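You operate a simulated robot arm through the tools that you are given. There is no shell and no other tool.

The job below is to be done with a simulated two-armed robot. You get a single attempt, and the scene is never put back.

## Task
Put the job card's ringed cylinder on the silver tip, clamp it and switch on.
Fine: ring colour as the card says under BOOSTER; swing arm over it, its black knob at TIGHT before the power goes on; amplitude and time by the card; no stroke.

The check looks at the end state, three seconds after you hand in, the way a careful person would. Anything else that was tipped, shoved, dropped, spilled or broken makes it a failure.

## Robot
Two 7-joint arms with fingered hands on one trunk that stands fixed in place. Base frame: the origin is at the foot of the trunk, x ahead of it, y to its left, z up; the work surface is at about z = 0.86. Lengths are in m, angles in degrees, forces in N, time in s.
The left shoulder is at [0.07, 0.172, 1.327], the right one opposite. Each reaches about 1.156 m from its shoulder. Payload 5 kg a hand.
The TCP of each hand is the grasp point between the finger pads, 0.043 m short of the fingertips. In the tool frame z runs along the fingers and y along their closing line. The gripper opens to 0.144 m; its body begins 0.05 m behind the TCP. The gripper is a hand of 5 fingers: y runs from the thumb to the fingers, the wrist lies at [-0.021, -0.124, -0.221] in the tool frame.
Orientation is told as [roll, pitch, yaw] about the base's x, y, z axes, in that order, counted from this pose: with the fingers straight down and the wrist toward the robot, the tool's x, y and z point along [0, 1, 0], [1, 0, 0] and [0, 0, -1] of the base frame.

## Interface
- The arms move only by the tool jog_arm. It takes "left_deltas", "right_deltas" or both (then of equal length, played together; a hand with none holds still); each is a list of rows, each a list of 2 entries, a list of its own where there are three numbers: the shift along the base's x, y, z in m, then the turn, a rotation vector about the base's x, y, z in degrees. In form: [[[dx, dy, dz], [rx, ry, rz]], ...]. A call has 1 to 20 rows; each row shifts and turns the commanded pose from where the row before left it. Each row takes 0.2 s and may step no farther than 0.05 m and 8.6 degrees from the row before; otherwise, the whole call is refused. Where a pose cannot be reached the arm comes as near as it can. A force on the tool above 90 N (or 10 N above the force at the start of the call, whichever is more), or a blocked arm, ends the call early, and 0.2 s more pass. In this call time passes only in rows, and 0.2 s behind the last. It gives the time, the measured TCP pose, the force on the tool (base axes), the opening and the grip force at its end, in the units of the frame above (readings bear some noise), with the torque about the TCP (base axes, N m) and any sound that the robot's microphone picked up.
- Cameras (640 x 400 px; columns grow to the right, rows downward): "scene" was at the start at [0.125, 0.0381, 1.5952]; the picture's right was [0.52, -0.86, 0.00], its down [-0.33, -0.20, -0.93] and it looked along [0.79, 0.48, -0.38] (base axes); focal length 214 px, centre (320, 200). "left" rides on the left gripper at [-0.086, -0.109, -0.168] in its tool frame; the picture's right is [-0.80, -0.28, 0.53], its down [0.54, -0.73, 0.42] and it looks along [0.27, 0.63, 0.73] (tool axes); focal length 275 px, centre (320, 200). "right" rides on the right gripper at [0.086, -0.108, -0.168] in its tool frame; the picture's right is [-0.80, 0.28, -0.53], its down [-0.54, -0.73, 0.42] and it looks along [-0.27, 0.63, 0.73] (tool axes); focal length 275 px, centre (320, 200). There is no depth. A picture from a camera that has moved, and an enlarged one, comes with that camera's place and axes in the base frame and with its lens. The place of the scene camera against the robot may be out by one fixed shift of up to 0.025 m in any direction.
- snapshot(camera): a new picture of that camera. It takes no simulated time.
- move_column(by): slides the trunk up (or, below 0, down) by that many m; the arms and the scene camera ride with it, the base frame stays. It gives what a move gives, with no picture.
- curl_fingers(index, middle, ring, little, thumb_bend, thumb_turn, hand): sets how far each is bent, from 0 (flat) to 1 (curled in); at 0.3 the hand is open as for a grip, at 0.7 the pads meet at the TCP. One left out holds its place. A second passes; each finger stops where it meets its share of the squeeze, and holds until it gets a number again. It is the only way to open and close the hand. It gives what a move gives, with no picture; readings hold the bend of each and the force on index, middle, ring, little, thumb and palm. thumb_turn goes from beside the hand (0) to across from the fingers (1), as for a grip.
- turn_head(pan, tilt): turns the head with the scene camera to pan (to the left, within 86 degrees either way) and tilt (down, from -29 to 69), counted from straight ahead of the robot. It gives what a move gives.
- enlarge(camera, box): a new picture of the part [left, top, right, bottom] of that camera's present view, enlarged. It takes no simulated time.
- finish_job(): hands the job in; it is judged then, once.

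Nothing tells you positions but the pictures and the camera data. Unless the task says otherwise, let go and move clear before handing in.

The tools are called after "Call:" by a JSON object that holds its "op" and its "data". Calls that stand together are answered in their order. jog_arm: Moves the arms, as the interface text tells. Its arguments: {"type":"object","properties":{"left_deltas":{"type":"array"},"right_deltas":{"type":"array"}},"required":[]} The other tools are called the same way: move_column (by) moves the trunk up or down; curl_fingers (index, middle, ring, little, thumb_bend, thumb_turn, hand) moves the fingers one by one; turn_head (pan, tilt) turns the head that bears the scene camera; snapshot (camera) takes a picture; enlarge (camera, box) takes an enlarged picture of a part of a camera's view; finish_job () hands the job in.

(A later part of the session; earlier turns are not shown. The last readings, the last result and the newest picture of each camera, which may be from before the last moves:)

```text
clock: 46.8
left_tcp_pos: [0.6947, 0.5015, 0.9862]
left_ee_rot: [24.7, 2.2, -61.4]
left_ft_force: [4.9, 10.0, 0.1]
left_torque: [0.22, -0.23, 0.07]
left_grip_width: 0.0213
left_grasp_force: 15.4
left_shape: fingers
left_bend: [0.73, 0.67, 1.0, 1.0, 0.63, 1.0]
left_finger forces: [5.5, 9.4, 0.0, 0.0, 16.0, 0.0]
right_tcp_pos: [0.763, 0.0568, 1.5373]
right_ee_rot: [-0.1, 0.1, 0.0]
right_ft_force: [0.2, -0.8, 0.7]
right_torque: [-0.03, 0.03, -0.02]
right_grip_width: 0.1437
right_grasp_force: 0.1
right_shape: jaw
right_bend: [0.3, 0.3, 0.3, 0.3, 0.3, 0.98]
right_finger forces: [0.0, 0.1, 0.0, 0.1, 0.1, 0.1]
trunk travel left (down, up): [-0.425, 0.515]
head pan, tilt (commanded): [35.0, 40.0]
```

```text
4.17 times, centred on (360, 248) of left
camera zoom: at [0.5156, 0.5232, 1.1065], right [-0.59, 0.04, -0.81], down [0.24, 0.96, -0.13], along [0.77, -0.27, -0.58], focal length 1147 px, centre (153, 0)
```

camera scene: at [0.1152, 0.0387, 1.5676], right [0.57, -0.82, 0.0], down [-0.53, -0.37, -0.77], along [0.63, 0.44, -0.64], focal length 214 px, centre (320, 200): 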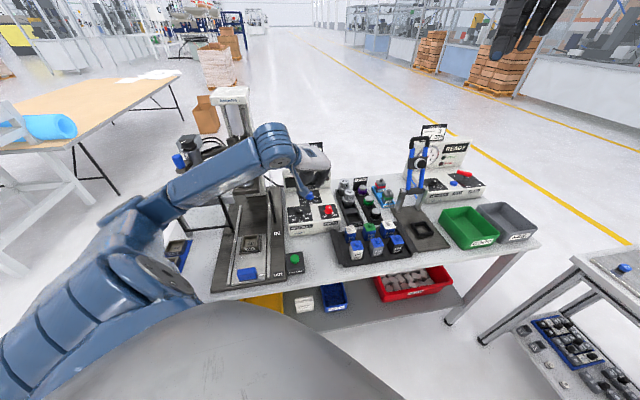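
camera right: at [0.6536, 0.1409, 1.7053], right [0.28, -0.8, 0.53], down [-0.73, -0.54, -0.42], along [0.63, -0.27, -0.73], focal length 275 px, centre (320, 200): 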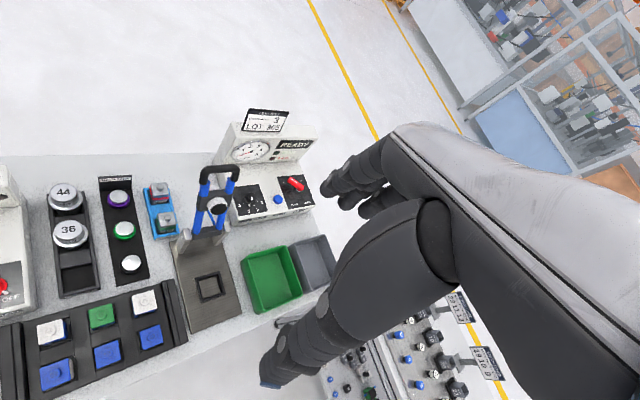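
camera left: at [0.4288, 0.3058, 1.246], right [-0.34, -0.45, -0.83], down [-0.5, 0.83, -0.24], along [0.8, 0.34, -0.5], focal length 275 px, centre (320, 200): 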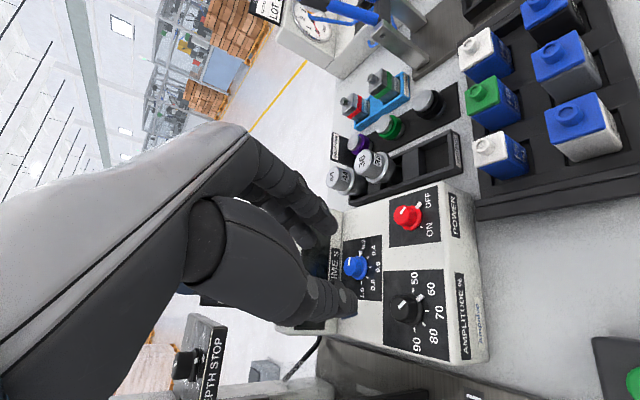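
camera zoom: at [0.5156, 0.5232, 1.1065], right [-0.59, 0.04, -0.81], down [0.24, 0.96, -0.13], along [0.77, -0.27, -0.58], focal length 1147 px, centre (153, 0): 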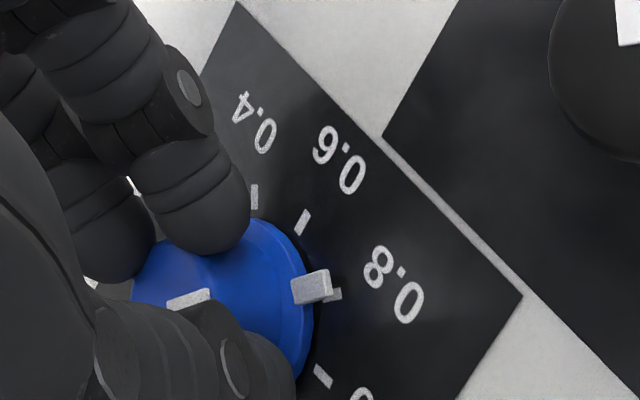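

The pointer lines up with 0.8. I'll release gently, lift away and verify.

Call:
{"op": "curl_fingers", "data": {"hand": "left", "index": 0.58, "middle": 0.57, "thumb_bend": 0.55}}

Call:
{"op": "jog_arm", "data": {"left_deltas": [[[-0.008, -0.008, 0.025], [0, 0, 0]], [[-0.008, -0.008, 0.025], [0, 0, 0]], [[-0.01, -0.01, 0.035], [0, 0, 0]], [[-0.015, -0.015, 0.04], [0, 0, 0]]]}}

Call:
{"op": "enlarge", "data": {"camera": "scene", "box": [276, 175, 348, 220]}}

Call:
{"op": "snapshot", "data": {"camera": "left"}}

```text
clock: 47.8
left_tcp_pos: [0.6947, 0.5006, 0.9869]
left_ee_rot: [24.7, 2.2, -61.4]
left_ft_force: [0.2, 0.4, 1.6]
left_torque: [-0.02, 0.0, 0.0]
left_grip_width: 0.0564
left_grasp_force: 0.4
left_shape: fingers
left_bend: [0.57, 0.56, 1.0, 1.0, 0.55, 1.0]
left_finger forces: [0.6, 0.1, 0.1, 0.1, 0.1, 0.1]
right_tcp_pos: [0.7622, 0.0548, 1.5378]
right_ee_rot: [0.1, 0.0, 0.0]
right_ft_force: [-0.2, -0.1, 0.9]
right_torque: [-0.01, 0.01, -0.02]
right_grip_width: 0.1436
right_grasp_force: 0.1
right_shape: jaw
right_bend: [0.3, 0.3, 0.3, 0.3, 0.3, 0.98]
right_finger forces: [0.0, 0.0, 0.1, 0.1, 0.0, 0.0]
trunk travel left (down, up): [-0.425, 0.515]
head pan, tilt (commanded): [35.0, 40.0]
```

```text
clock: 48.8
left_tcp_pos: [0.6533, 0.4583, 1.1123]
left_ee_rot: [24.8, 2.2, -61.4]
left_ft_force: [-1.0, -0.7, -0.4]
left_torque: [0.04, -0.04, 0.02]
left_grip_width: 0.0565
left_grasp_force: 0.0
left_shape: fingers
left_bend: [0.57, 0.56, 1.0, 1.0, 0.55, 1.0]
left_finger forces: [0.1, 0.0, 0.0, 0.1, 0.0, 0.0]
right_tcp_pos: [0.7598, 0.0539, 1.5389]
right_ee_rot: [0.1, -0.1, 0.0]
right_ft_force: [0.6, 0.0, 0.2]
right_torque: [0.01, -0.03, -0.01]
right_grip_width: 0.1436
right_grasp_force: 0.0
right_shape: jaw
right_bend: [0.3, 0.3, 0.3, 0.3, 0.3, 0.98]
right_finger forces: [0.0, 0.1, 0.0, 0.0, 0.0, 0.0]
trunk travel left (down, up): [-0.425, 0.515]
head pan, tilt (commanded): [35.0, 40.0]
```

```text
8.89 times, centred on (312, 198) of scene
camera zoom: at [0.1137, 0.0375, 1.5677], right [0.57, -0.82, 0.0], down [-0.53, -0.37, -0.77], along [0.63, 0.44, -0.64], focal length 1906 px, centre (391, 222)
```

zoom: 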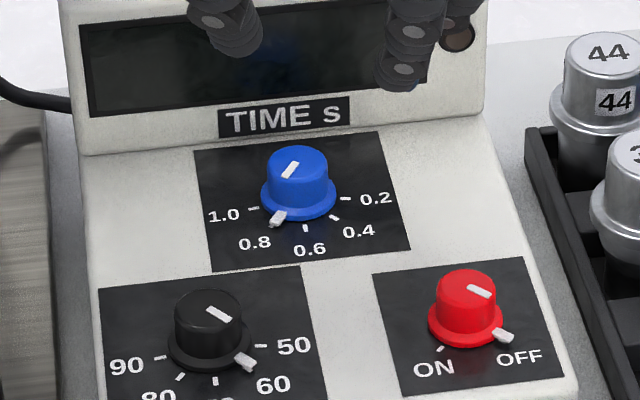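

```text
taken
camera left: at [0.4728, 0.4794, 1.2326], right [-0.59, 0.04, -0.81], down [0.24, 0.96, -0.13], along [0.77, -0.27, -0.58], focal length 275 px, centre (320, 200)
```

left: 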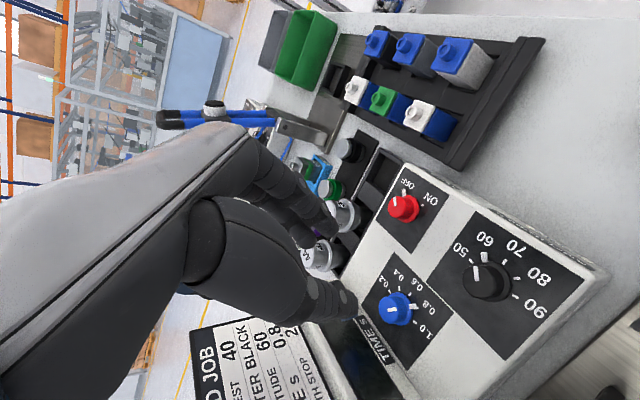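

Both dials are right: TIME 0.8, AMPLITUDE 60. Now the black booster: I'll straighten the hand and fly it over the booster rack for a precise look.

Call:
{"op": "jog_arm", "data": {"left_deltas": [[[0.0, -0.01, 0.03], [-4.6, 6.9, 0]], [[0.01, -0.02, 0.03], [-4.6, 6.9, 0]], [[0.02, -0.035, 0.02], [-4.6, 6.9, 0]], [[0.02, -0.035, 0], [0, 0, 6.7]], [[0.02, -0.035, 0], [0, 0, 6.7]], [[0.02, -0.03, 0], [0, 0, 0]], [[0.02, -0.03, -0.02], [0, 0, 0]], [[0.015, -0.02, -0.03], [0, 0, 0]]]}}

Call:
{"op": "curl_fingers", "data": {"hand": "left", "index": 0.5, "middle": 0.5, "thumb_bend": 0.5}}

Call:
{"op": "snapshot", "data": {"camera": "left"}}

Call:
{"op": "snapshot", "data": {"camera": "scene"}}

```text
clock: 50.6
left_tcp_pos: [0.7798, 0.243, 1.1408]
left_ee_rot: [-0.1, -0.1, -48.5]
left_ft_force: [0.6, 0.6, -0.6]
left_torque: [-0.02, -0.01, 0.01]
left_grip_width: 0.0566
left_grasp_force: 0.1
left_shape: fingers
left_bend: [0.57, 0.56, 1.0, 1.0, 0.55, 1.0]
left_finger forces: [0.0, 0.0, 0.1, 0.0, 0.0, 0.0]
right_tcp_pos: [0.7634, 0.0546, 1.5358]
right_ee_rot: [0.1, 0.0, 0.0]
right_ft_force: [1.2, 0.5, -0.2]
right_torque: [-0.02, 0.02, 0.01]
right_grip_width: 0.1435
right_grasp_force: 0.1
right_shape: jaw
right_bend: [0.3, 0.3, 0.3, 0.3, 0.3, 0.98]
right_finger forces: [0.1, 0.0, 0.0, 0.1, 0.1, 0.1]
trunk travel left (down, up): [-0.425, 0.515]
head pan, tilt (commanded): [35.0, 40.0]
```

```text
clock: 51.6
left_tcp_pos: [0.7794, 0.2427, 1.1411]
left_ee_rot: [0.0, -0.1, -48.5]
left_ft_force: [0.7, 0.0, -0.4]
left_torque: [-0.04, 0.01, 0.02]
left_grip_width: 0.0778
left_grasp_force: 0.0
left_shape: fingers
left_bend: [0.5, 0.5, 1.0, 1.0, 0.5, 1.0]
left_finger forces: [0.0, 0.2, 0.0, 0.0, 0.0, 0.0]
right_tcp_pos: [0.7616, 0.055, 1.5372]
right_ee_rot: [0.0, 0.0, 0.0]
right_ft_force: [1.0, 0.3, 0.0]
right_torque: [-0.03, -0.03, -0.02]
right_grip_width: 0.1434
right_grasp_force: 0.2
right_shape: jaw
right_bend: [0.3, 0.3, 0.3, 0.3, 0.3, 0.98]
right_finger forces: [0.0, 0.0, 0.0, 0.1, 0.0, 0.1]
trunk travel left (down, up): [-0.425, 0.515]
head pan, tilt (commanded): [35.0, 40.0]
```

```text
taken
camera left: at [0.6425, 0.2685, 1.3087], right [-0.78, -0.32, -0.53], down [-0.07, 0.9, -0.42], along [0.62, -0.29, -0.73], focal length 275 px, centre (320, 200)
```

left: 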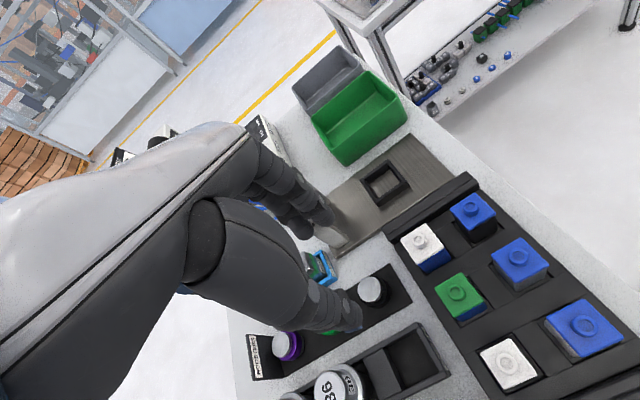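

```text
taken
camera scene: at [0.1153, 0.0387, 1.5676], right [0.57, -0.82, 0.0], down [-0.53, -0.37, -0.77], along [0.63, 0.44, -0.64], focal length 214 px, centre (320, 200)
```

scene: 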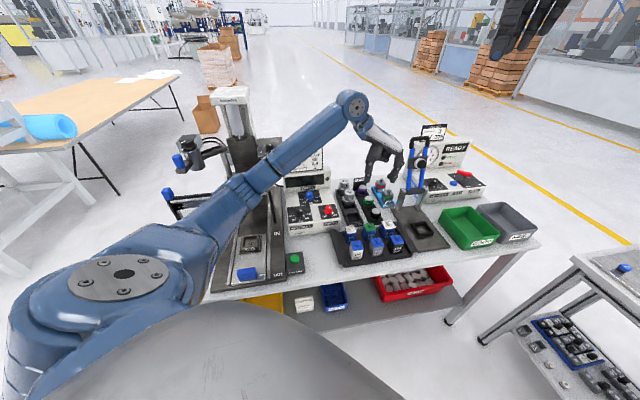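

Call:
{"op": "enlarge", "data": {"camera": "left", "box": [290, 230, 450, 358]}}

Call:
{"op": "enlarge", "data": {"camera": "scene", "box": [340, 130, 420, 240]}}

```text
3.12 times, centred on (370, 294) of left
camera zoom: at [0.6425, 0.2685, 1.3087], right [-0.78, -0.32, -0.53], down [-0.07, 0.9, -0.42], along [0.62, -0.29, -0.73], focal length 860 px, centre (164, -94)
```

zoom: 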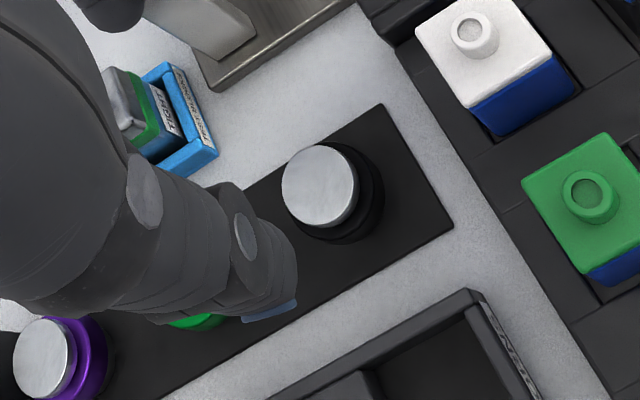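

```text
3.64 times, centred on (380, 185) of scene
camera zoom: at [0.1153, 0.0387, 1.5676], right [0.57, -0.82, 0.0], down [-0.53, -0.37, -0.77], along [0.63, 0.44, -0.64], focal length 780 px, centre (102, 254)
```

zoom: 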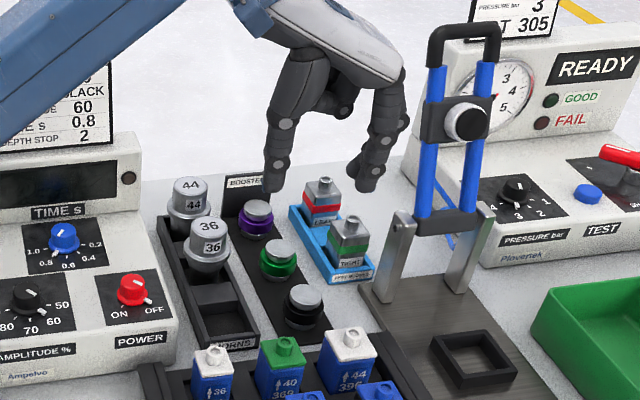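

Call:
{"op": "jog_arm", "data": {"left_deltas": [[[0.03, -0.005, -0.02], [0, 0, 0]], [[0.023, -0.004, -0.04], [0, 0, 0]], [[0, 0, -0.045], [0, 0, 0]]]}}

Call:
{"op": "enlarge", "data": {"camera": "left", "box": [260, 170, 460, 330]}}

Call:
{"op": "enlarge", "data": {"camera": "scene", "box": [340, 150, 420, 240]}}

```text
clock: 52.4
left_tcp_pos: [0.8333, 0.2385, 1.0377]
left_ee_rot: [0.0, -0.3, -48.5]
left_ft_force: [0.8, 1.2, 0.7]
left_torque: [-0.03, -0.01, -0.01]
left_grip_width: 0.078
left_grasp_force: 0.1
left_shape: fingers
left_bend: [0.5, 0.5, 1.0, 1.0, 0.5, 1.0]
left_finger forces: [0.0, 0.0, 0.1, 0.1, 0.0, 0.1]
right_tcp_pos: [0.7612, 0.0567, 1.5375]
right_ee_rot: [0.0, 0.1, 0.0]
right_ft_force: [-0.1, 0.4, -0.2]
right_torque: [-0.02, -0.02, -0.01]
right_grip_width: 0.1436
right_grasp_force: 0.1
right_shape: jaw
right_bend: [0.3, 0.3, 0.3, 0.3, 0.3, 0.98]
right_finger forces: [0.0, 0.0, 0.0, 0.0, 0.1, 0.0]
trunk travel left (down, up): [-0.425, 0.515]
head pan, tilt (commanded): [35.0, 40.0]
```

```text
2.50 times, centred on (360, 250) of left
camera zoom: at [0.6958, 0.2617, 1.2043], right [-0.78, -0.32, -0.54], down [-0.07, 0.9, -0.43], along [0.62, -0.29, -0.73], focal length 688 px, centre (220, 75)
```

zoom: 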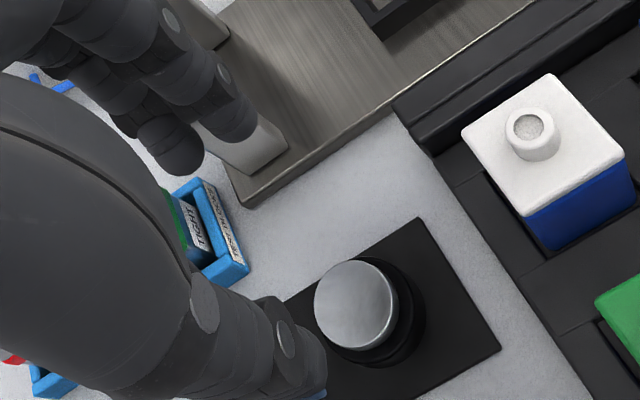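

```text
4.44 times, centred on (380, 195) of scene
camera zoom: at [0.1152, 0.04, 1.5677], right [0.57, -0.82, 0.0], down [-0.53, -0.37, -0.77], along [0.63, 0.44, -0.64], focal length 953 px, centre (53, 222)
```

zoom: 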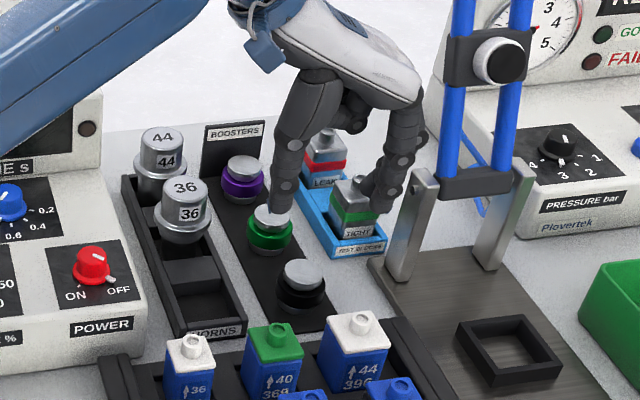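

Call:
{"op": "jog_arm", "data": {"left_deltas": [[[0.003, -0.004, -0.045], [0, 0, 0]], [[0, 0, -0.04], [0, 0, 0]]]}}

Call:
{"op": "enlarge", "data": {"camera": "left", "box": [240, 170, 440, 330]}}

Call:
{"op": "enlarge", "data": {"camera": "scene", "box": [340, 170, 420, 240]}}

```text
clock: 53.0
left_tcp_pos: [0.8356, 0.2322, 0.9516]
left_ee_rot: [0.0, -0.1, -48.5]
left_ft_force: [0.3, 0.5, 0.6]
left_torque: [-0.02, 0.03, -0.02]
left_grip_width: 0.0779
left_grasp_force: 0.0
left_shape: fingers
left_bend: [0.5, 0.5, 1.0, 1.0, 0.5, 1.0]
left_finger forces: [0.0, 0.0, 0.1, 0.0, 0.1, 0.0]
right_tcp_pos: [0.7626, 0.0558, 1.5369]
right_ee_rot: [0.0, 0.1, 0.0]
right_ft_force: [1.2, 0.9, 0.3]
right_torque: [-0.02, 0.01, -0.01]
right_grip_width: 0.1439
right_grasp_force: 0.0
right_shape: jaw
right_bend: [0.3, 0.3, 0.3, 0.3, 0.3, 0.98]
right_finger forces: [0.0, 0.0, 0.0, 0.0, 0.0, 0.0]
trunk travel left (down, up): [-0.425, 0.515]
head pan, tilt (commanded): [35.0, 40.0]
```

```text
2.50 times, centred on (340, 250) of left
camera zoom: at [0.6994, 0.2573, 1.119], right [-0.78, -0.32, -0.53], down [-0.07, 0.9, -0.43], along [0.62, -0.29, -0.73], focal length 688 px, centre (270, 75)
```

zoom: 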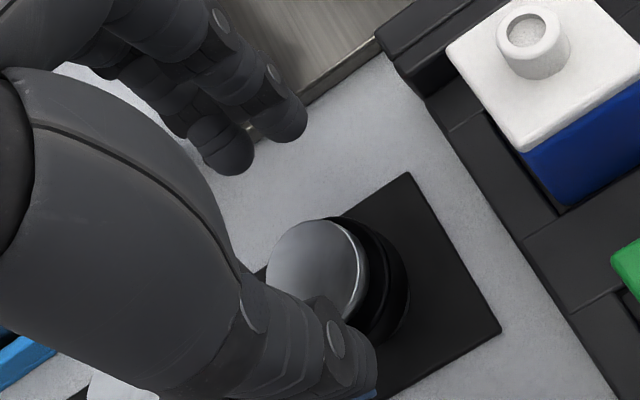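

```text
5.71 times, centred on (380, 205) of scene
camera zoom: at [0.1161, 0.0397, 1.5676], right [0.57, -0.82, 0.0], down [-0.53, -0.37, -0.77], along [0.63, 0.44, -0.64], focal length 1226 px, centre (-23, 171)
```

zoom: 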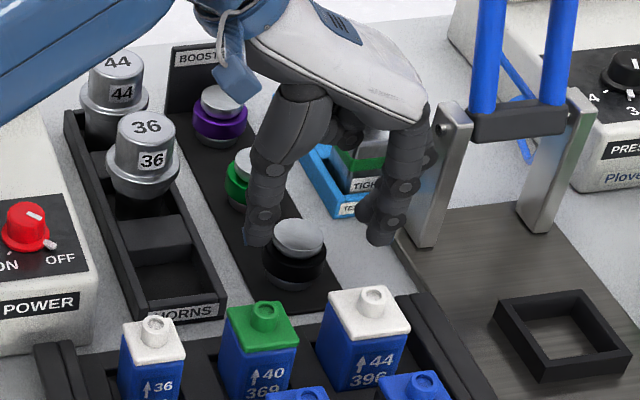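

The booster looks closer to the thumb than to the fingers. I'll open the thumb a bit more, nudge the hand left, and lower further while watching.

Call:
{"op": "curl_fingers", "data": {"hand": "left", "index": 0.5, "middle": 0.5, "thumb_bend": 0.44}}

Call:
{"op": "jog_arm", "data": {"left_deltas": [[[-0.004, 0.0045, -0.018], [0, 0, 0]]]}}

Call:
{"op": "enlarge", "data": {"camera": "left", "box": [240, 170, 440, 330]}}

Call:
{"op": "enlarge", "data": {"camera": "scene", "box": [350, 185, 406, 230]}}

```text
clock: 54.0
left_tcp_pos: [0.8346, 0.2315, 0.9522]
left_ee_rot: [0.0, -0.2, -48.5]
left_ft_force: [-0.3, -1.1, 0.8]
left_torque: [-0.01, 0.03, -0.01]
left_grip_width: 0.0886
left_grasp_force: 0.2
left_shape: fingers
left_bend: [0.5, 0.5, 1.0, 1.0, 0.44, 0.99]
left_finger forces: [0.1, 0.0, 0.0, 0.0, 0.0, 0.0]
right_tcp_pos: [0.7607, 0.0551, 1.5363]
right_ee_rot: [0.1, 0.0, 0.1]
right_ft_force: [1.0, -0.3, -0.6]
right_torque: [0.01, 0.01, -0.01]
right_grip_width: 0.1435
right_grasp_force: 0.1
right_shape: jaw
right_bend: [0.3, 0.3, 0.3, 0.3, 0.3, 0.98]
right_finger forces: [0.0, 0.1, 0.0, 0.0, 0.0, 0.0]
trunk travel left (down, up): [-0.425, 0.515]
head pan, tilt (commanded): [35.0, 40.0]
```

```text
clock: 54.4
left_tcp_pos: [0.8317, 0.2354, 0.9338]
left_ee_rot: [0.0, -0.1, -48.5]
left_ft_force: [0.4, -0.6, 0.2]
left_torque: [0.03, -0.02, -0.05]
left_grip_width: 0.0885
left_grasp_force: 0.0
left_shape: fingers
left_bend: [0.5, 0.5, 1.0, 1.0, 0.44, 0.99]
left_finger forces: [0.0, 0.0, 0.1, 0.0, 0.0, 0.1]
right_tcp_pos: [0.7615, 0.0545, 1.5373]
right_ee_rot: [0.0, 0.0, 0.1]
right_ft_force: [0.4, -0.1, 0.4]
right_torque: [-0.01, 0.0, 0.04]
right_grip_width: 0.1438
right_grasp_force: 0.2
right_shape: jaw
right_bend: [0.3, 0.3, 0.3, 0.3, 0.3, 0.98]
right_finger forces: [0.1, 0.0, 0.0, 0.1, 0.0, 0.1]
trunk travel left (down, up): [-0.425, 0.515]
head pan, tilt (commanded): [35.0, 40.0]
```

```text
2.50 times, centred on (340, 250) of left
camera zoom: at [0.6949, 0.261, 1.1013], right [-0.78, -0.32, -0.53], down [-0.07, 0.9, -0.43], along [0.62, -0.29, -0.73], focal length 688 px, centre (270, 75)
```

zoom: 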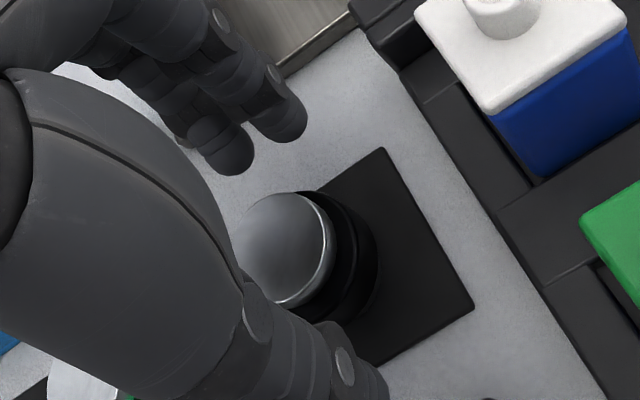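

```text
8.89 times, centred on (378, 208) of scene
camera zoom: at [0.1154, 0.0393, 1.5676], right [0.57, -0.82, 0.0], down [-0.53, -0.37, -0.77], along [0.63, 0.44, -0.64], focal length 1906 px, centre (-196, 133)
```

zoom: 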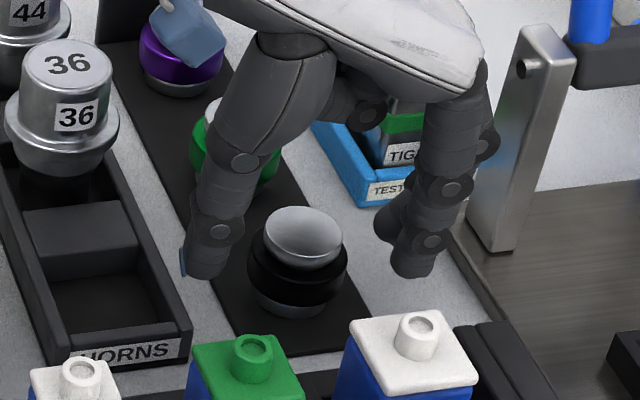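

Thumb and fingers now straddle the black-ringed booster symmetrically. I'll go ~1.2 cm lower to reach the ring and close gently.

Call:
{"op": "jog_arm", "data": {"left_deltas": [[[0.0, 0.0, -0.012], [0, 0, 0]]]}}

Call:
{"op": "curl_fingers", "data": {"hand": "left", "index": 0.6, "middle": 0.6, "thumb_bend": 0.56}}

Call:
{"op": "enlarge", "data": {"camera": "left", "box": [240, 170, 440, 330]}}

Call:
{"op": "enlarge", "data": {"camera": "scene", "box": [350, 185, 406, 230]}}

```text
clock: 54.8
left_tcp_pos: [0.8307, 0.2352, 0.92]
left_ee_rot: [0.0, -0.1, -48.5]
left_ft_force: [-0.4, 0.6, 0.0]
left_torque: [-0.02, -0.01, 0.0]
left_grip_width: 0.0887
left_grasp_force: 0.0
left_shape: fingers
left_bend: [0.5, 0.5, 1.0, 1.0, 0.44, 0.99]
left_finger forces: [0.0, 0.0, 0.0, 0.0, 0.1, 0.0]
right_tcp_pos: [0.7626, 0.0554, 1.5366]
right_ee_rot: [0.1, 0.2, -0.1]
right_ft_force: [-0.6, 0.3, -0.4]
right_torque: [0.01, 0.01, 0.05]
right_grip_width: 0.1436
right_grasp_force: 0.1
right_shape: jaw
right_bend: [0.3, 0.3, 0.3, 0.3, 0.3, 0.98]
right_finger forces: [0.0, 0.1, 0.1, 0.0, 0.0, 0.1]
trunk travel left (down, up): [-0.425, 0.515]
head pan, tilt (commanded): [35.0, 40.0]
```

```text
clock: 55.8
left_tcp_pos: [0.831, 0.2352, 0.9215]
left_ee_rot: [0.0, -0.1, -48.5]
left_ft_force: [0.3, 0.2, -0.5]
left_torque: [0.03, 0.01, 0.02]
left_grip_width: 0.0503
left_grasp_force: 0.7
left_shape: fingers
left_bend: [0.6, 0.6, 1.0, 1.0, 0.56, 1.0]
left_finger forces: [0.0, 0.3, 0.0, 0.0, 0.5, 0.1]
right_tcp_pos: [0.7627, 0.0539, 1.537]
right_ee_rot: [0.1, 0.0, -0.1]
right_ft_force: [0.9, 0.0, 0.0]
right_torque: [-0.01, -0.02, -0.01]
right_grip_width: 0.1438
right_grasp_force: 0.1
right_shape: jaw
right_bend: [0.3, 0.3, 0.3, 0.3, 0.3, 0.98]
right_finger forces: [0.1, 0.0, 0.0, 0.1, 0.1, 0.0]
trunk travel left (down, up): [-0.425, 0.515]
head pan, tilt (commanded): [35.0, 40.0]
```

```text
2.50 times, centred on (340, 250) of left
camera zoom: at [0.6946, 0.2608, 1.0891], right [-0.78, -0.32, -0.53], down [-0.07, 0.9, -0.42], along [0.62, -0.29, -0.73], focal length 688 px, centre (270, 75)
```

zoom: 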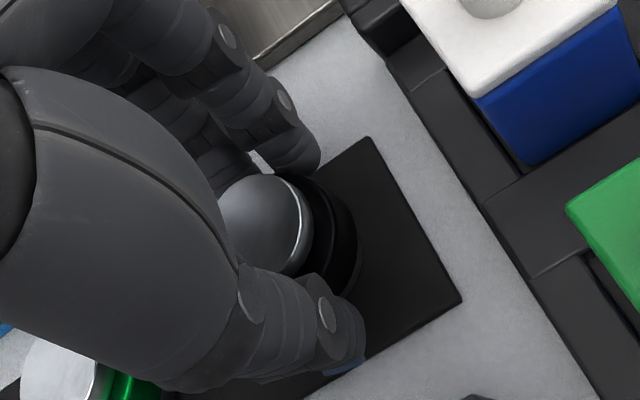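

```text
8.89 times, centred on (378, 208) of scene
camera zoom: at [0.1154, 0.0388, 1.5676], right [0.57, -0.82, 0.0], down [-0.53, -0.37, -0.77], along [0.63, 0.44, -0.64], focal length 1906 px, centre (-196, 133)
```

zoom: 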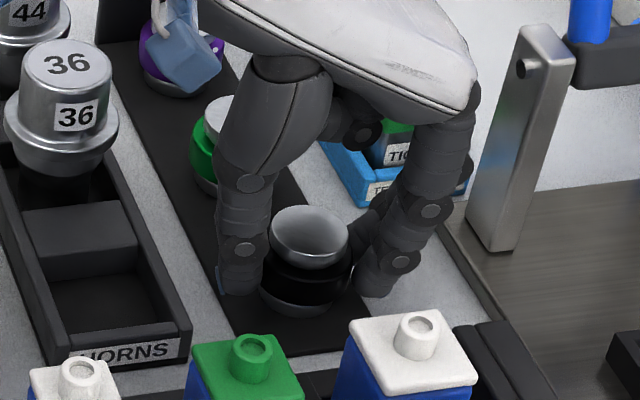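

Call:
{"op": "curl_fingers", "data": {"hand": "left", "index": 0.68, "middle": 0.66, "thumb_bend": 0.62}}

Call:
{"op": "enlarge", "data": {"camera": "left", "box": [240, 170, 440, 330]}}

Call:
{"op": "enlarge", "data": {"camera": "scene", "box": [350, 185, 406, 230]}}

```text
clock: 56.8
left_tcp_pos: [0.8312, 0.2354, 0.9226]
left_ee_rot: [0.0, -0.1, -48.5]
left_ft_force: [0.5, 0.0, -0.1]
left_torque: [0.01, 0.0, -0.01]
left_grip_width: 0.0455
left_grasp_force: 9.2
left_shape: fingers
left_bend: [0.63, 0.63, 1.0, 1.0, 0.56, 1.0]
left_finger forces: [4.5, 4.8, 0.1, 0.1, 9.1, 0.0]
right_tcp_pos: [0.7613, 0.0539, 1.538]
right_ee_rot: [-0.1, 0.0, 0.1]
right_ft_force: [-0.9, -0.1, 0.2]
right_torque: [0.01, 0.03, 0.03]
right_grip_width: 0.1436
right_grasp_force: 0.0
right_shape: jaw
right_bend: [0.3, 0.3, 0.3, 0.3, 0.3, 0.98]
right_finger forces: [0.0, 0.1, 0.0, 0.0, 0.0, 0.0]
trunk travel left (down, up): [-0.425, 0.515]
head pan, tilt (commanded): [35.0, 40.0]
```

```text
2.50 times, centred on (340, 250) of left
camera zoom: at [0.6946, 0.2607, 1.0891], right [-0.78, -0.32, -0.53], down [-0.07, 0.9, -0.42], along [0.62, -0.29, -0.73], focal length 688 px, centre (270, 75)
```

zoom: 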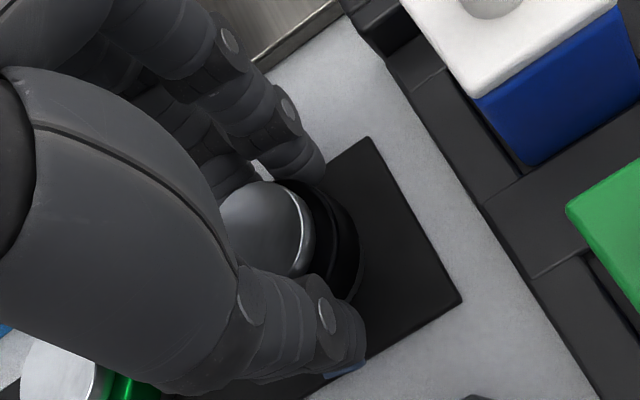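

```text
8.89 times, centred on (378, 208) of scene
camera zoom: at [0.1154, 0.0387, 1.5676], right [0.57, -0.82, 0.0], down [-0.53, -0.37, -0.77], along [0.63, 0.44, -0.64], focal length 1906 px, centre (-196, 133)
```

zoom: 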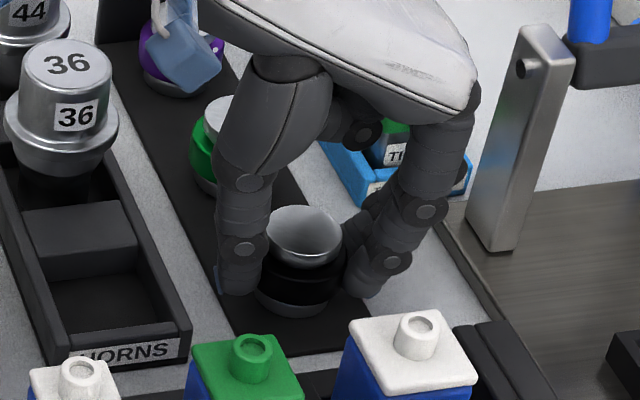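

Even three-point grip on the ring. A little more squeeze, then a slow test lift straight up.

Call:
{"op": "curl_fingers", "data": {"hand": "left", "index": 0.74, "middle": 0.74, "thumb_bend": 0.68}}

Call:
{"op": "jog_arm", "data": {"left_deltas": [[[0, 0, 0.012], [0, 0, 0]], [[0, 0, 0.02], [0, 0, 0]], [[0, 0, 0.03], [0, 0, 0]]]}}

Call:
{"op": "enlarge", "data": {"camera": "left", "box": [240, 170, 440, 330]}}

Call:
{"op": "enlarge", "data": {"camera": "scene", "box": [340, 165, 420, 230]}}

```text
clock: 57.8
left_tcp_pos: [0.8304, 0.2351, 0.921]
left_ee_rot: [-0.1, -0.1, -48.5]
left_ft_force: [0.3, 0.8, -0.5]
left_torque: [0.02, -0.03, -0.02]
left_grip_width: 0.0444
left_grasp_force: 18.8
left_shape: fingers
left_bend: [0.64, 0.65, 1.0, 1.0, 0.56, 1.0]
left_finger forces: [8.5, 10.6, 0.0, 0.0, 18.6, 0.1]
right_tcp_pos: [0.7622, 0.0541, 1.5362]
right_ee_rot: [0.0, 0.0, 0.0]
right_ft_force: [-0.5, -0.9, 1.2]
right_torque: [-0.01, 0.0, 0.0]
right_grip_width: 0.1436
right_grasp_force: 0.0
right_shape: jaw
right_bend: [0.3, 0.3, 0.3, 0.3, 0.3, 0.98]
right_finger forces: [0.0, 0.0, 0.0, 0.1, 0.1, 0.0]
trunk travel left (down, up): [-0.425, 0.515]
head pan, tilt (commanded): [35.0, 40.0]
```

```text
clock: 58.6
left_tcp_pos: [0.8317, 0.2351, 0.9828]
left_ee_rot: [0.0, -0.1, -48.4]
left_ft_force: [-0.7, 0.2, -1.7]
left_torque: [-0.05, -0.03, -0.01]
left_grip_width: 0.0443
left_grasp_force: 19.2
left_shape: fingers
left_bend: [0.65, 0.65, 1.0, 1.0, 0.56, 1.0]
left_finger forces: [8.6, 10.4, 0.1, 0.0, 18.5, 0.0]
right_tcp_pos: [0.7608, 0.0541, 1.5371]
right_ee_rot: [0.0, 0.1, 0.0]
right_ft_force: [-0.6, -0.3, 0.3]
right_torque: [0.02, 0.04, -0.01]
right_grip_width: 0.1437
right_grasp_force: 0.0
right_shape: jaw
right_bend: [0.3, 0.3, 0.3, 0.3, 0.3, 0.98]
right_finger forces: [0.1, 0.1, 0.0, 0.0, 0.0, 0.0]
trunk travel left (down, up): [-0.425, 0.515]
head pan, tilt (commanded): [35.0, 40.0]
```

```text
2.50 times, centred on (340, 250) of left
camera zoom: at [0.6945, 0.2612, 1.1507], right [-0.78, -0.32, -0.53], down [-0.07, 0.9, -0.42], along [0.62, -0.29, -0.73], focal length 688 px, centre (270, 75)
```

zoom: 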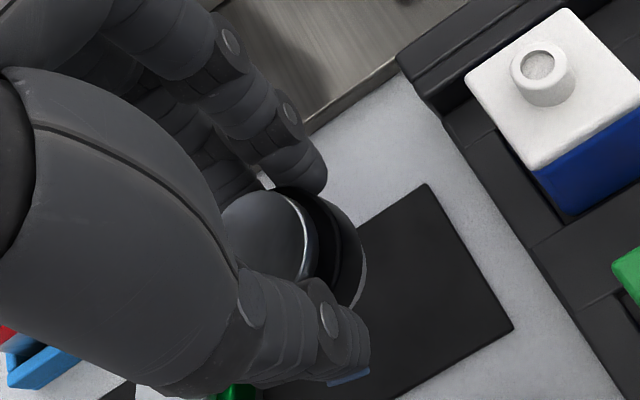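

```text
6.15 times, centred on (380, 198) of scene
camera zoom: at [0.115, 0.0384, 1.5676], right [0.57, -0.82, 0.0], down [-0.53, -0.37, -0.77], along [0.63, 0.44, -0.64], focal length 1320 px, centre (-49, 215)
```

zoom: 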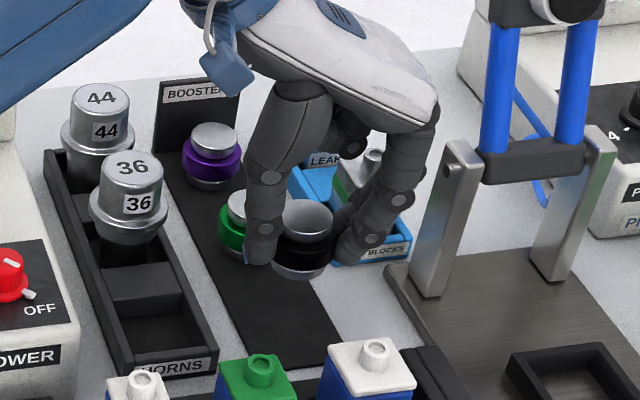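

The booster is held level. Now I'll raise it, bring it back toward me clear of everything, and turn the hand so fingers will straddle the horn from the front.

Call:
{"op": "jog_arm", "data": {"left_deltas": [[[0, 0, 0.045], [0, 0, 0]], [[0, 0, 0.045], [0, 0, 0]], [[0, 0, 0.045], [0, 0, 0]], [[-0.01, 0.005, 0.045], [0, 0, 0]], [[-0.02, 0.01, 0.045], [0, 0, 0]], [[-0.03, 0.02, 0.03], [0, 0, 7.9]], [[-0.03, 0.025, 0.02], [0, 0, 7.9]], [[-0.03, 0.027, 0], [0, 0, 7.9]], [[-0.03, 0.027, 0], [0, 0, 7.9]], [[-0.03, 0.027, 0], [0, 0, 7.9]], [[-0.03, 0.027, 0], [0, 0, 7.9]], [[-0.03, 0.027, 0], [0, 0, 7.9]], [[-0.03, 0.027, 0], [0, 0, 7.9]], [[-0.03, 0.027, 0], [0, 0, 7.9]], [[-0.02, 0.027, 0], [0, 0, 7.9]], [[-0.02, 0.027, 0], [0, 0, 7.9]], [[0, 0.02, 0], [0, 0, 7.9]], [[0, 0, 0], [0, 0, 7.9]], [[0, 0, 0], [0, 0, 7.9]]]}}

Call:
{"op": "snapshot", "data": {"camera": "left"}}

Call:
{"op": "snapshot", "data": {"camera": "scene"}}

```text
refused: row 5 steps farther than a row can; nothing moved
```

```text
taken
camera left: at [0.6945, 0.2612, 1.1507], right [-0.78, -0.32, -0.53], down [-0.07, 0.9, -0.42], along [0.62, -0.29, -0.73], focal length 275 px, centre (320, 200)
```

left: 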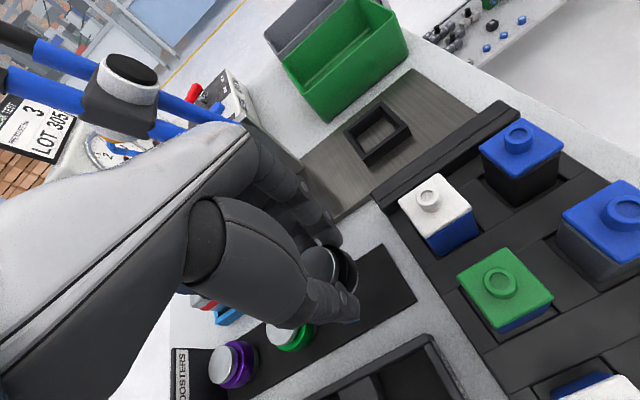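

```text
taken
camera scene: at [0.115, 0.0384, 1.5676], right [0.57, -0.82, 0.0], down [-0.53, -0.37, -0.77], along [0.63, 0.44, -0.64], focal length 214 px, centre (320, 200)
```

scene: 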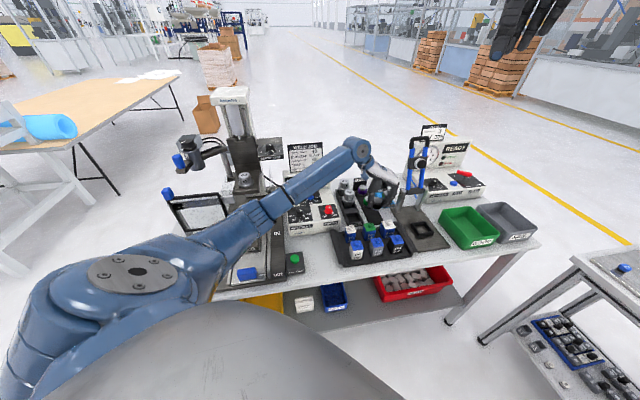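

A step was too long; nothing moved. I'll resend with smaller steps.

Call:
{"op": "jog_arm", "data": {"left_deltas": [[[0, 0, 0.045], [0, 0, 0]], [[0, 0, 0.045], [0, 0, 0]], [[0, 0, 0.045], [0, 0, 0]], [[-0.01, 0.005, 0.045], [0, 0, 0]], [[-0.02, 0.01, 0.04], [0, 0, 0]], [[-0.03, 0.02, 0.025], [0, 0, 7.9]], [[-0.03, 0.025, 0.02], [0, 0, 7.9]], [[-0.03, 0.027, 0], [0, 0, 7.9]], [[-0.03, 0.027, 0], [0, 0, 7.9]], [[-0.03, 0.027, 0], [0, 0, 7.9]], [[-0.03, 0.027, 0], [0, 0, 7.9]], [[-0.03, 0.027, 0], [0, 0, 7.9]], [[-0.03, 0.027, 0], [0, 0, 7.9]], [[-0.03, 0.027, 0], [0, 0, 7.9]], [[-0.02, 0.027, 0], [0, 0, 7.9]], [[-0.02, 0.027, 0], [0, 0, 7.9]], [[0, 0.02, 0], [0, 0, 7.9]], [[0, 0, 0], [0, 0, 7.9]], [[0, 0, 0], [0, 0, 7.9]]]}}

Call:
{"op": "snapshot", "data": {"camera": "left"}}

Call:
{"op": "snapshot", "data": {"camera": "scene"}}

```text
clock: 62.6
left_tcp_pos: [0.4907, 0.5578, 1.2483]
left_ee_rot: [0.0, 0.0, 62.3]
left_ft_force: [-0.1, 0.7, -1.8]
left_torque: [0.03, -0.01, -0.01]
left_grip_width: 0.0438
left_grasp_force: 17.9
left_shape: fingers
left_bend: [0.65, 0.65, 1.0, 1.0, 0.56, 1.0]
left_finger forces: [8.2, 10.5, 0.0, 0.1, 18.0, 0.0]
right_tcp_pos: [0.7626, 0.054, 1.5359]
right_ee_rot: [0.0, 0.0, 0.0]
right_ft_force: [0.6, -0.3, 0.1]
right_torque: [0.02, 0.01, -0.04]
right_grip_width: 0.1436
right_grasp_force: 0.1
right_shape: jaw
right_bend: [0.3, 0.3, 0.3, 0.3, 0.3, 0.98]
right_finger forces: [0.0, 0.1, 0.0, 0.0, 0.0, 0.0]
trunk travel left (down, up): [-0.425, 0.515]
head pan, tilt (commanded): [35.0, 40.0]
```

```text
taken
camera left: at [0.517, 0.4228, 1.4159], right [0.57, -0.62, -0.53], down [-0.82, -0.39, -0.42], along [0.06, 0.68, -0.73], focal length 275 px, centre (320, 200)
```

left: 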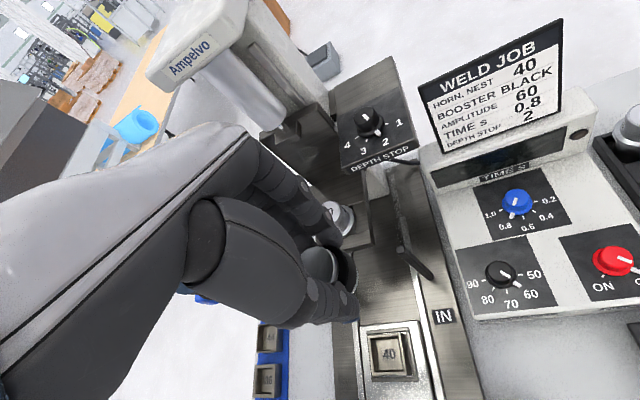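

```text
taken
camera scene: at [0.1159, 0.0386, 1.5674], right [0.57, -0.82, 0.0], down [-0.53, -0.37, -0.77], along [0.63, 0.44, -0.64], focal length 214 px, centre (320, 200)
```

scene: 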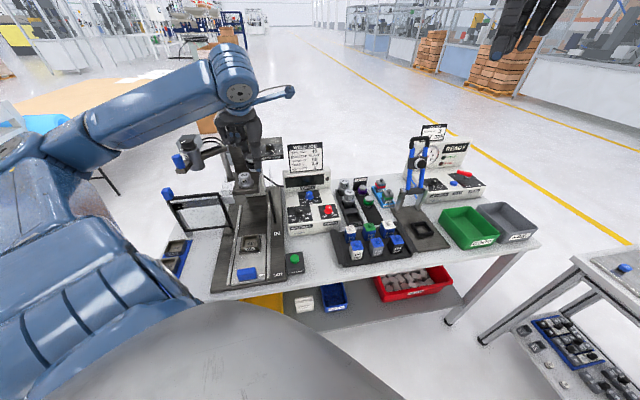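

Call:
{"op": "enlarge", "data": {"camera": "scene", "box": [190, 110, 290, 205]}}

Call:
{"op": "enlarge", "data": {"camera": "left", "box": [270, 170, 430, 298]}}

```text
4.21 times, centred on (240, 158) of scene
camera zoom: at [0.1159, 0.0386, 1.5674], right [0.57, -0.82, 0.0], down [-0.53, -0.37, -0.77], along [0.63, 0.44, -0.64], focal length 903 px, centre (657, 379)
```

zoom: 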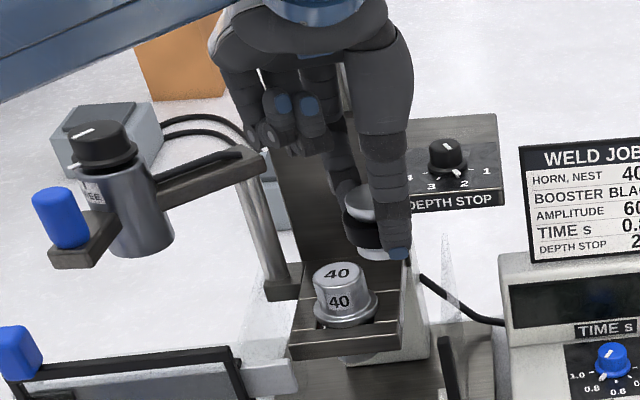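

```text
3.12 times, centred on (350, 234) of left
camera zoom: at [0.517, 0.4228, 1.4159], right [0.57, -0.62, -0.53], down [-0.82, -0.39, -0.42], along [0.06, 0.68, -0.73], focal length 860 px, centre (226, 94)
```

zoom: 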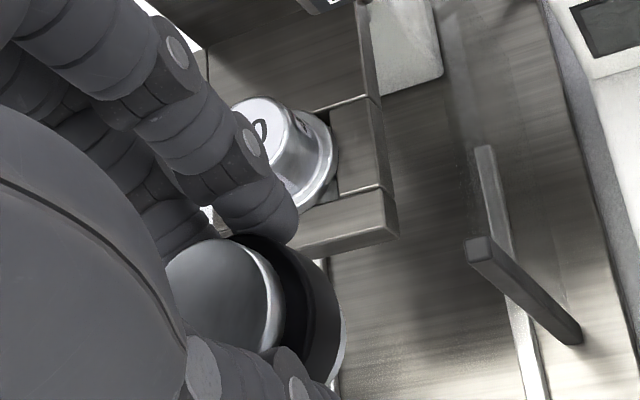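

The press head and ram overhang the horn from behind, so I'll yaw the hand further (fingers to the back-left, knuckles away from the ram), lower to just above horn height, and approach from the front.

Call:
{"op": "jog_arm", "data": {"left_deltas": [[[0, 0, -0.01], [0, 0, 7.5]], [[0, 0, -0.01], [0, 0, 7.5]], [[0, 0, -0.01], [0, 0, 7.5]], [[0, 0, -0.01], [0, 0, 7.5]], [[0, 0, -0.01], [0, 0, 7.5]]]}}

Call:
{"op": "snapshot", "data": {"camera": "left"}}

Call:
{"op": "enlarge", "data": {"camera": "scene", "box": [160, 60, 300, 205]}}

```text
clock: 63.8
left_tcp_pos: [0.4925, 0.5588, 1.1982]
left_ee_rot: [0.1, -0.1, 99.7]
left_ft_force: [-0.6, 0.0, -1.1]
left_torque: [0.04, 0.02, 0.02]
left_grip_width: 0.0436
left_grasp_force: 18.4
left_shape: fingers
left_bend: [0.65, 0.65, 1.0, 1.0, 0.56, 1.0]
left_finger forces: [8.1, 10.7, 0.1, 0.0, 17.9, 0.1]
right_tcp_pos: [0.7619, 0.0545, 1.5365]
right_ee_rot: [0.0, 0.1, 0.0]
right_ft_force: [0.1, -0.4, 0.8]
right_torque: [0.0, 0.02, 0.0]
right_grip_width: 0.1434
right_grasp_force: 0.1
right_shape: jaw
right_bend: [0.3, 0.3, 0.3, 0.3, 0.3, 0.98]
right_finger forces: [0.1, 0.0, 0.1, 0.0, 0.0, 0.0]
trunk travel left (down, up): [-0.425, 0.515]
head pan, tilt (commanded): [35.0, 40.0]
```

```text
taken
camera left: at [0.5958, 0.4666, 1.366], right [0.83, -0.14, -0.53], down [-0.41, -0.81, -0.42], along [-0.37, 0.57, -0.73], focal length 275 px, centre (320, 200)
```

left: 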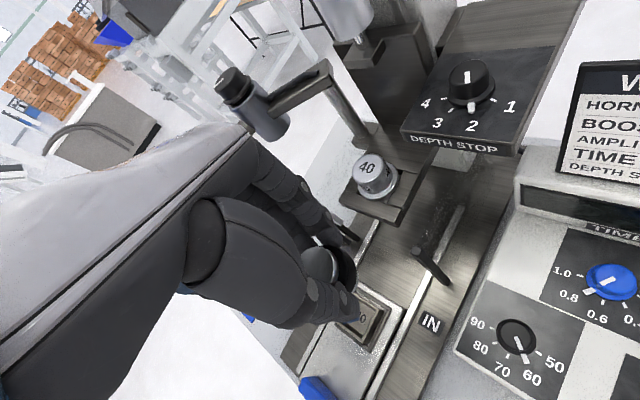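

```text
2.76 times, centred on (230, 132) of scene
camera zoom: at [0.1163, 0.0381, 1.5675], right [0.57, -0.82, 0.0], down [-0.53, -0.37, -0.77], along [0.63, 0.44, -0.64], focal length 592 px, centre (568, 386)
```

zoom: 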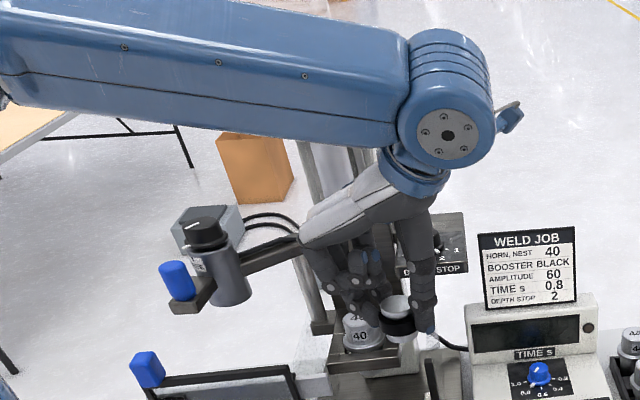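

Excellent view of the horn, swing arm and ram. I'll zoom to measure the horn and arm precisely.

Call:
{"op": "enlarge", "data": {"camera": "left", "box": [320, 120, 440, 220]}}

Call:
{"op": "enlarge", "data": {"camera": "left", "box": [200, 20, 400, 180]}}

Call:
{"op": "enlarge", "data": {"camera": "left", "box": [280, 200, 400, 300]}}

```text
4.00 times, centred on (380, 170) of left
camera zoom: at [0.5958, 0.4666, 1.366], right [0.83, -0.14, -0.53], down [-0.41, -0.81, -0.42], along [-0.37, 0.57, -0.73], focal length 1101 px, centre (80, 320)
```

zoom: 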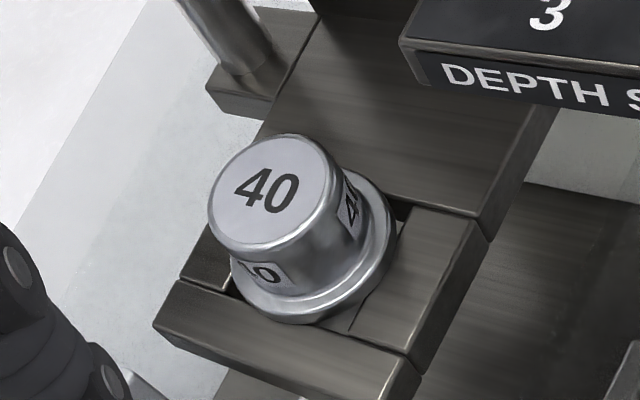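

```text
2.50 times, centred on (300, 100) of left
camera zoom: at [0.5958, 0.4666, 1.366], right [0.83, -0.14, -0.53], down [-0.41, -0.81, -0.42], along [-0.37, 0.57, -0.73], focal length 688 px, centre (370, 450)
```

zoom: 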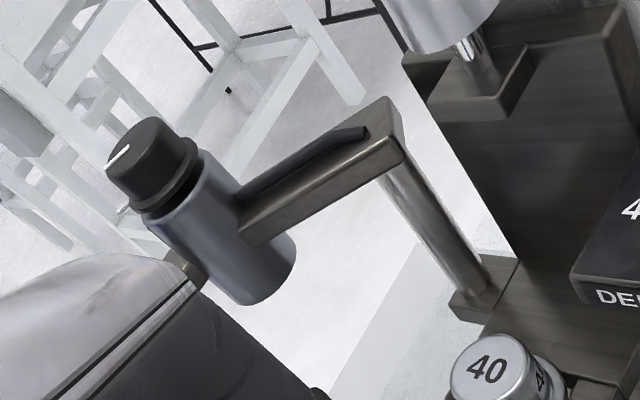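

```text
4.00 times, centred on (340, 250) of left
camera zoom: at [0.5958, 0.4666, 1.366], right [0.83, -0.14, -0.53], down [-0.41, -0.81, -0.42], along [-0.37, 0.57, -0.73], focal length 1101 px, centre (240, 0)
```

zoom: 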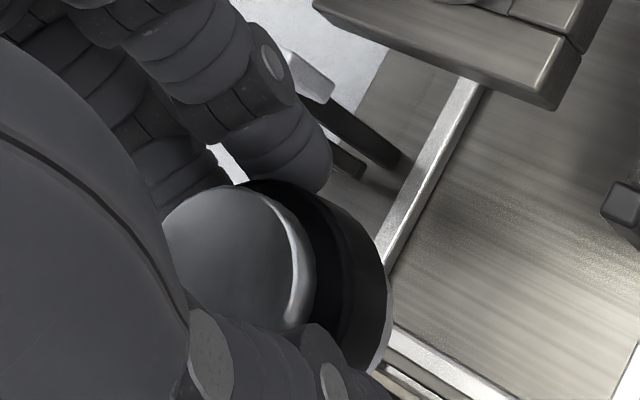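

Consistent estimate: horn top at about [0.534, 0.686, 1.10]. I'll bring the booster over it, staying ~4 cm above, and check.

Call:
{"op": "jog_arm", "data": {"left_deltas": [[[0.0101, 0.034, 0], [0, 0, 0]], [[0.0101, 0.034, 0], [0, 0, 0]], [[0.0101, 0.034, 0], [0, 0, 0]], [[0.0101, 0.0346, 0], [0, 0, 0]]]}}

Call:
{"op": "snapshot", "data": {"camera": "left"}}

Call:
{"op": "enlarge", "data": {"camera": "scene", "box": [190, 110, 290, 205]}}

```text
clock: 64.8
left_tcp_pos: [0.5322, 0.6959, 1.198]
left_ee_rot: [0.1, 0.1, 99.6]
left_ft_force: [-0.1, 0.6, -1.9]
left_torque: [-0.03, 0.02, 0.03]
left_grip_width: 0.0437
left_grasp_force: 18.7
left_shape: fingers
left_bend: [0.65, 0.65, 1.0, 1.0, 0.56, 1.0]
left_finger forces: [8.4, 10.9, 0.0, 0.0, 18.1, 0.1]
right_tcp_pos: [0.7619, 0.0561, 1.5371]
right_ee_rot: [0.0, 0.1, 0.0]
right_ft_force: [1.1, 0.1, 0.1]
right_torque: [-0.05, 0.01, -0.01]
right_grip_width: 0.1439
right_grasp_force: 0.0
right_shape: jaw
right_bend: [0.3, 0.3, 0.3, 0.3, 0.3, 0.98]
right_finger forces: [0.1, 0.0, 0.1, 0.0, 0.0, 0.0]
trunk travel left (down, up): [-0.425, 0.515]
head pan, tilt (commanded): [35.0, 40.0]
```

```text
taken
camera left: at [0.6354, 0.6044, 1.3657], right [0.83, -0.15, -0.53], down [-0.41, -0.81, -0.42], along [-0.37, 0.57, -0.73], focal length 275 px, centre (320, 200)
```

left: 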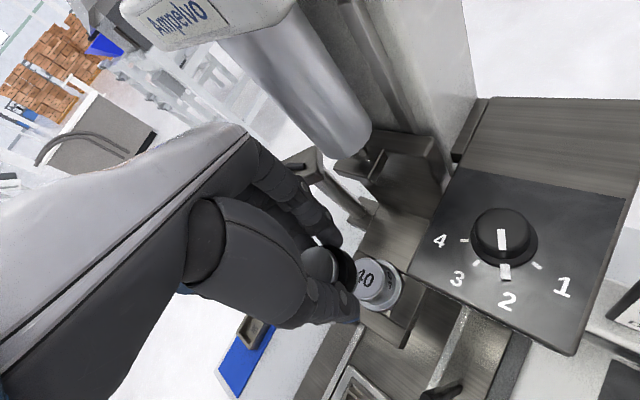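

```text
4.21 times, centred on (240, 158) of scene
camera zoom: at [0.1157, 0.0406, 1.5675], right [0.57, -0.82, 0.0], down [-0.53, -0.37, -0.77], along [0.63, 0.44, -0.64], focal length 903 px, centre (657, 379)
```

zoom: 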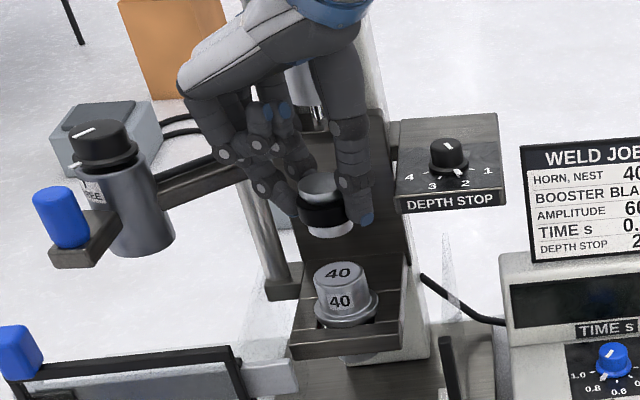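

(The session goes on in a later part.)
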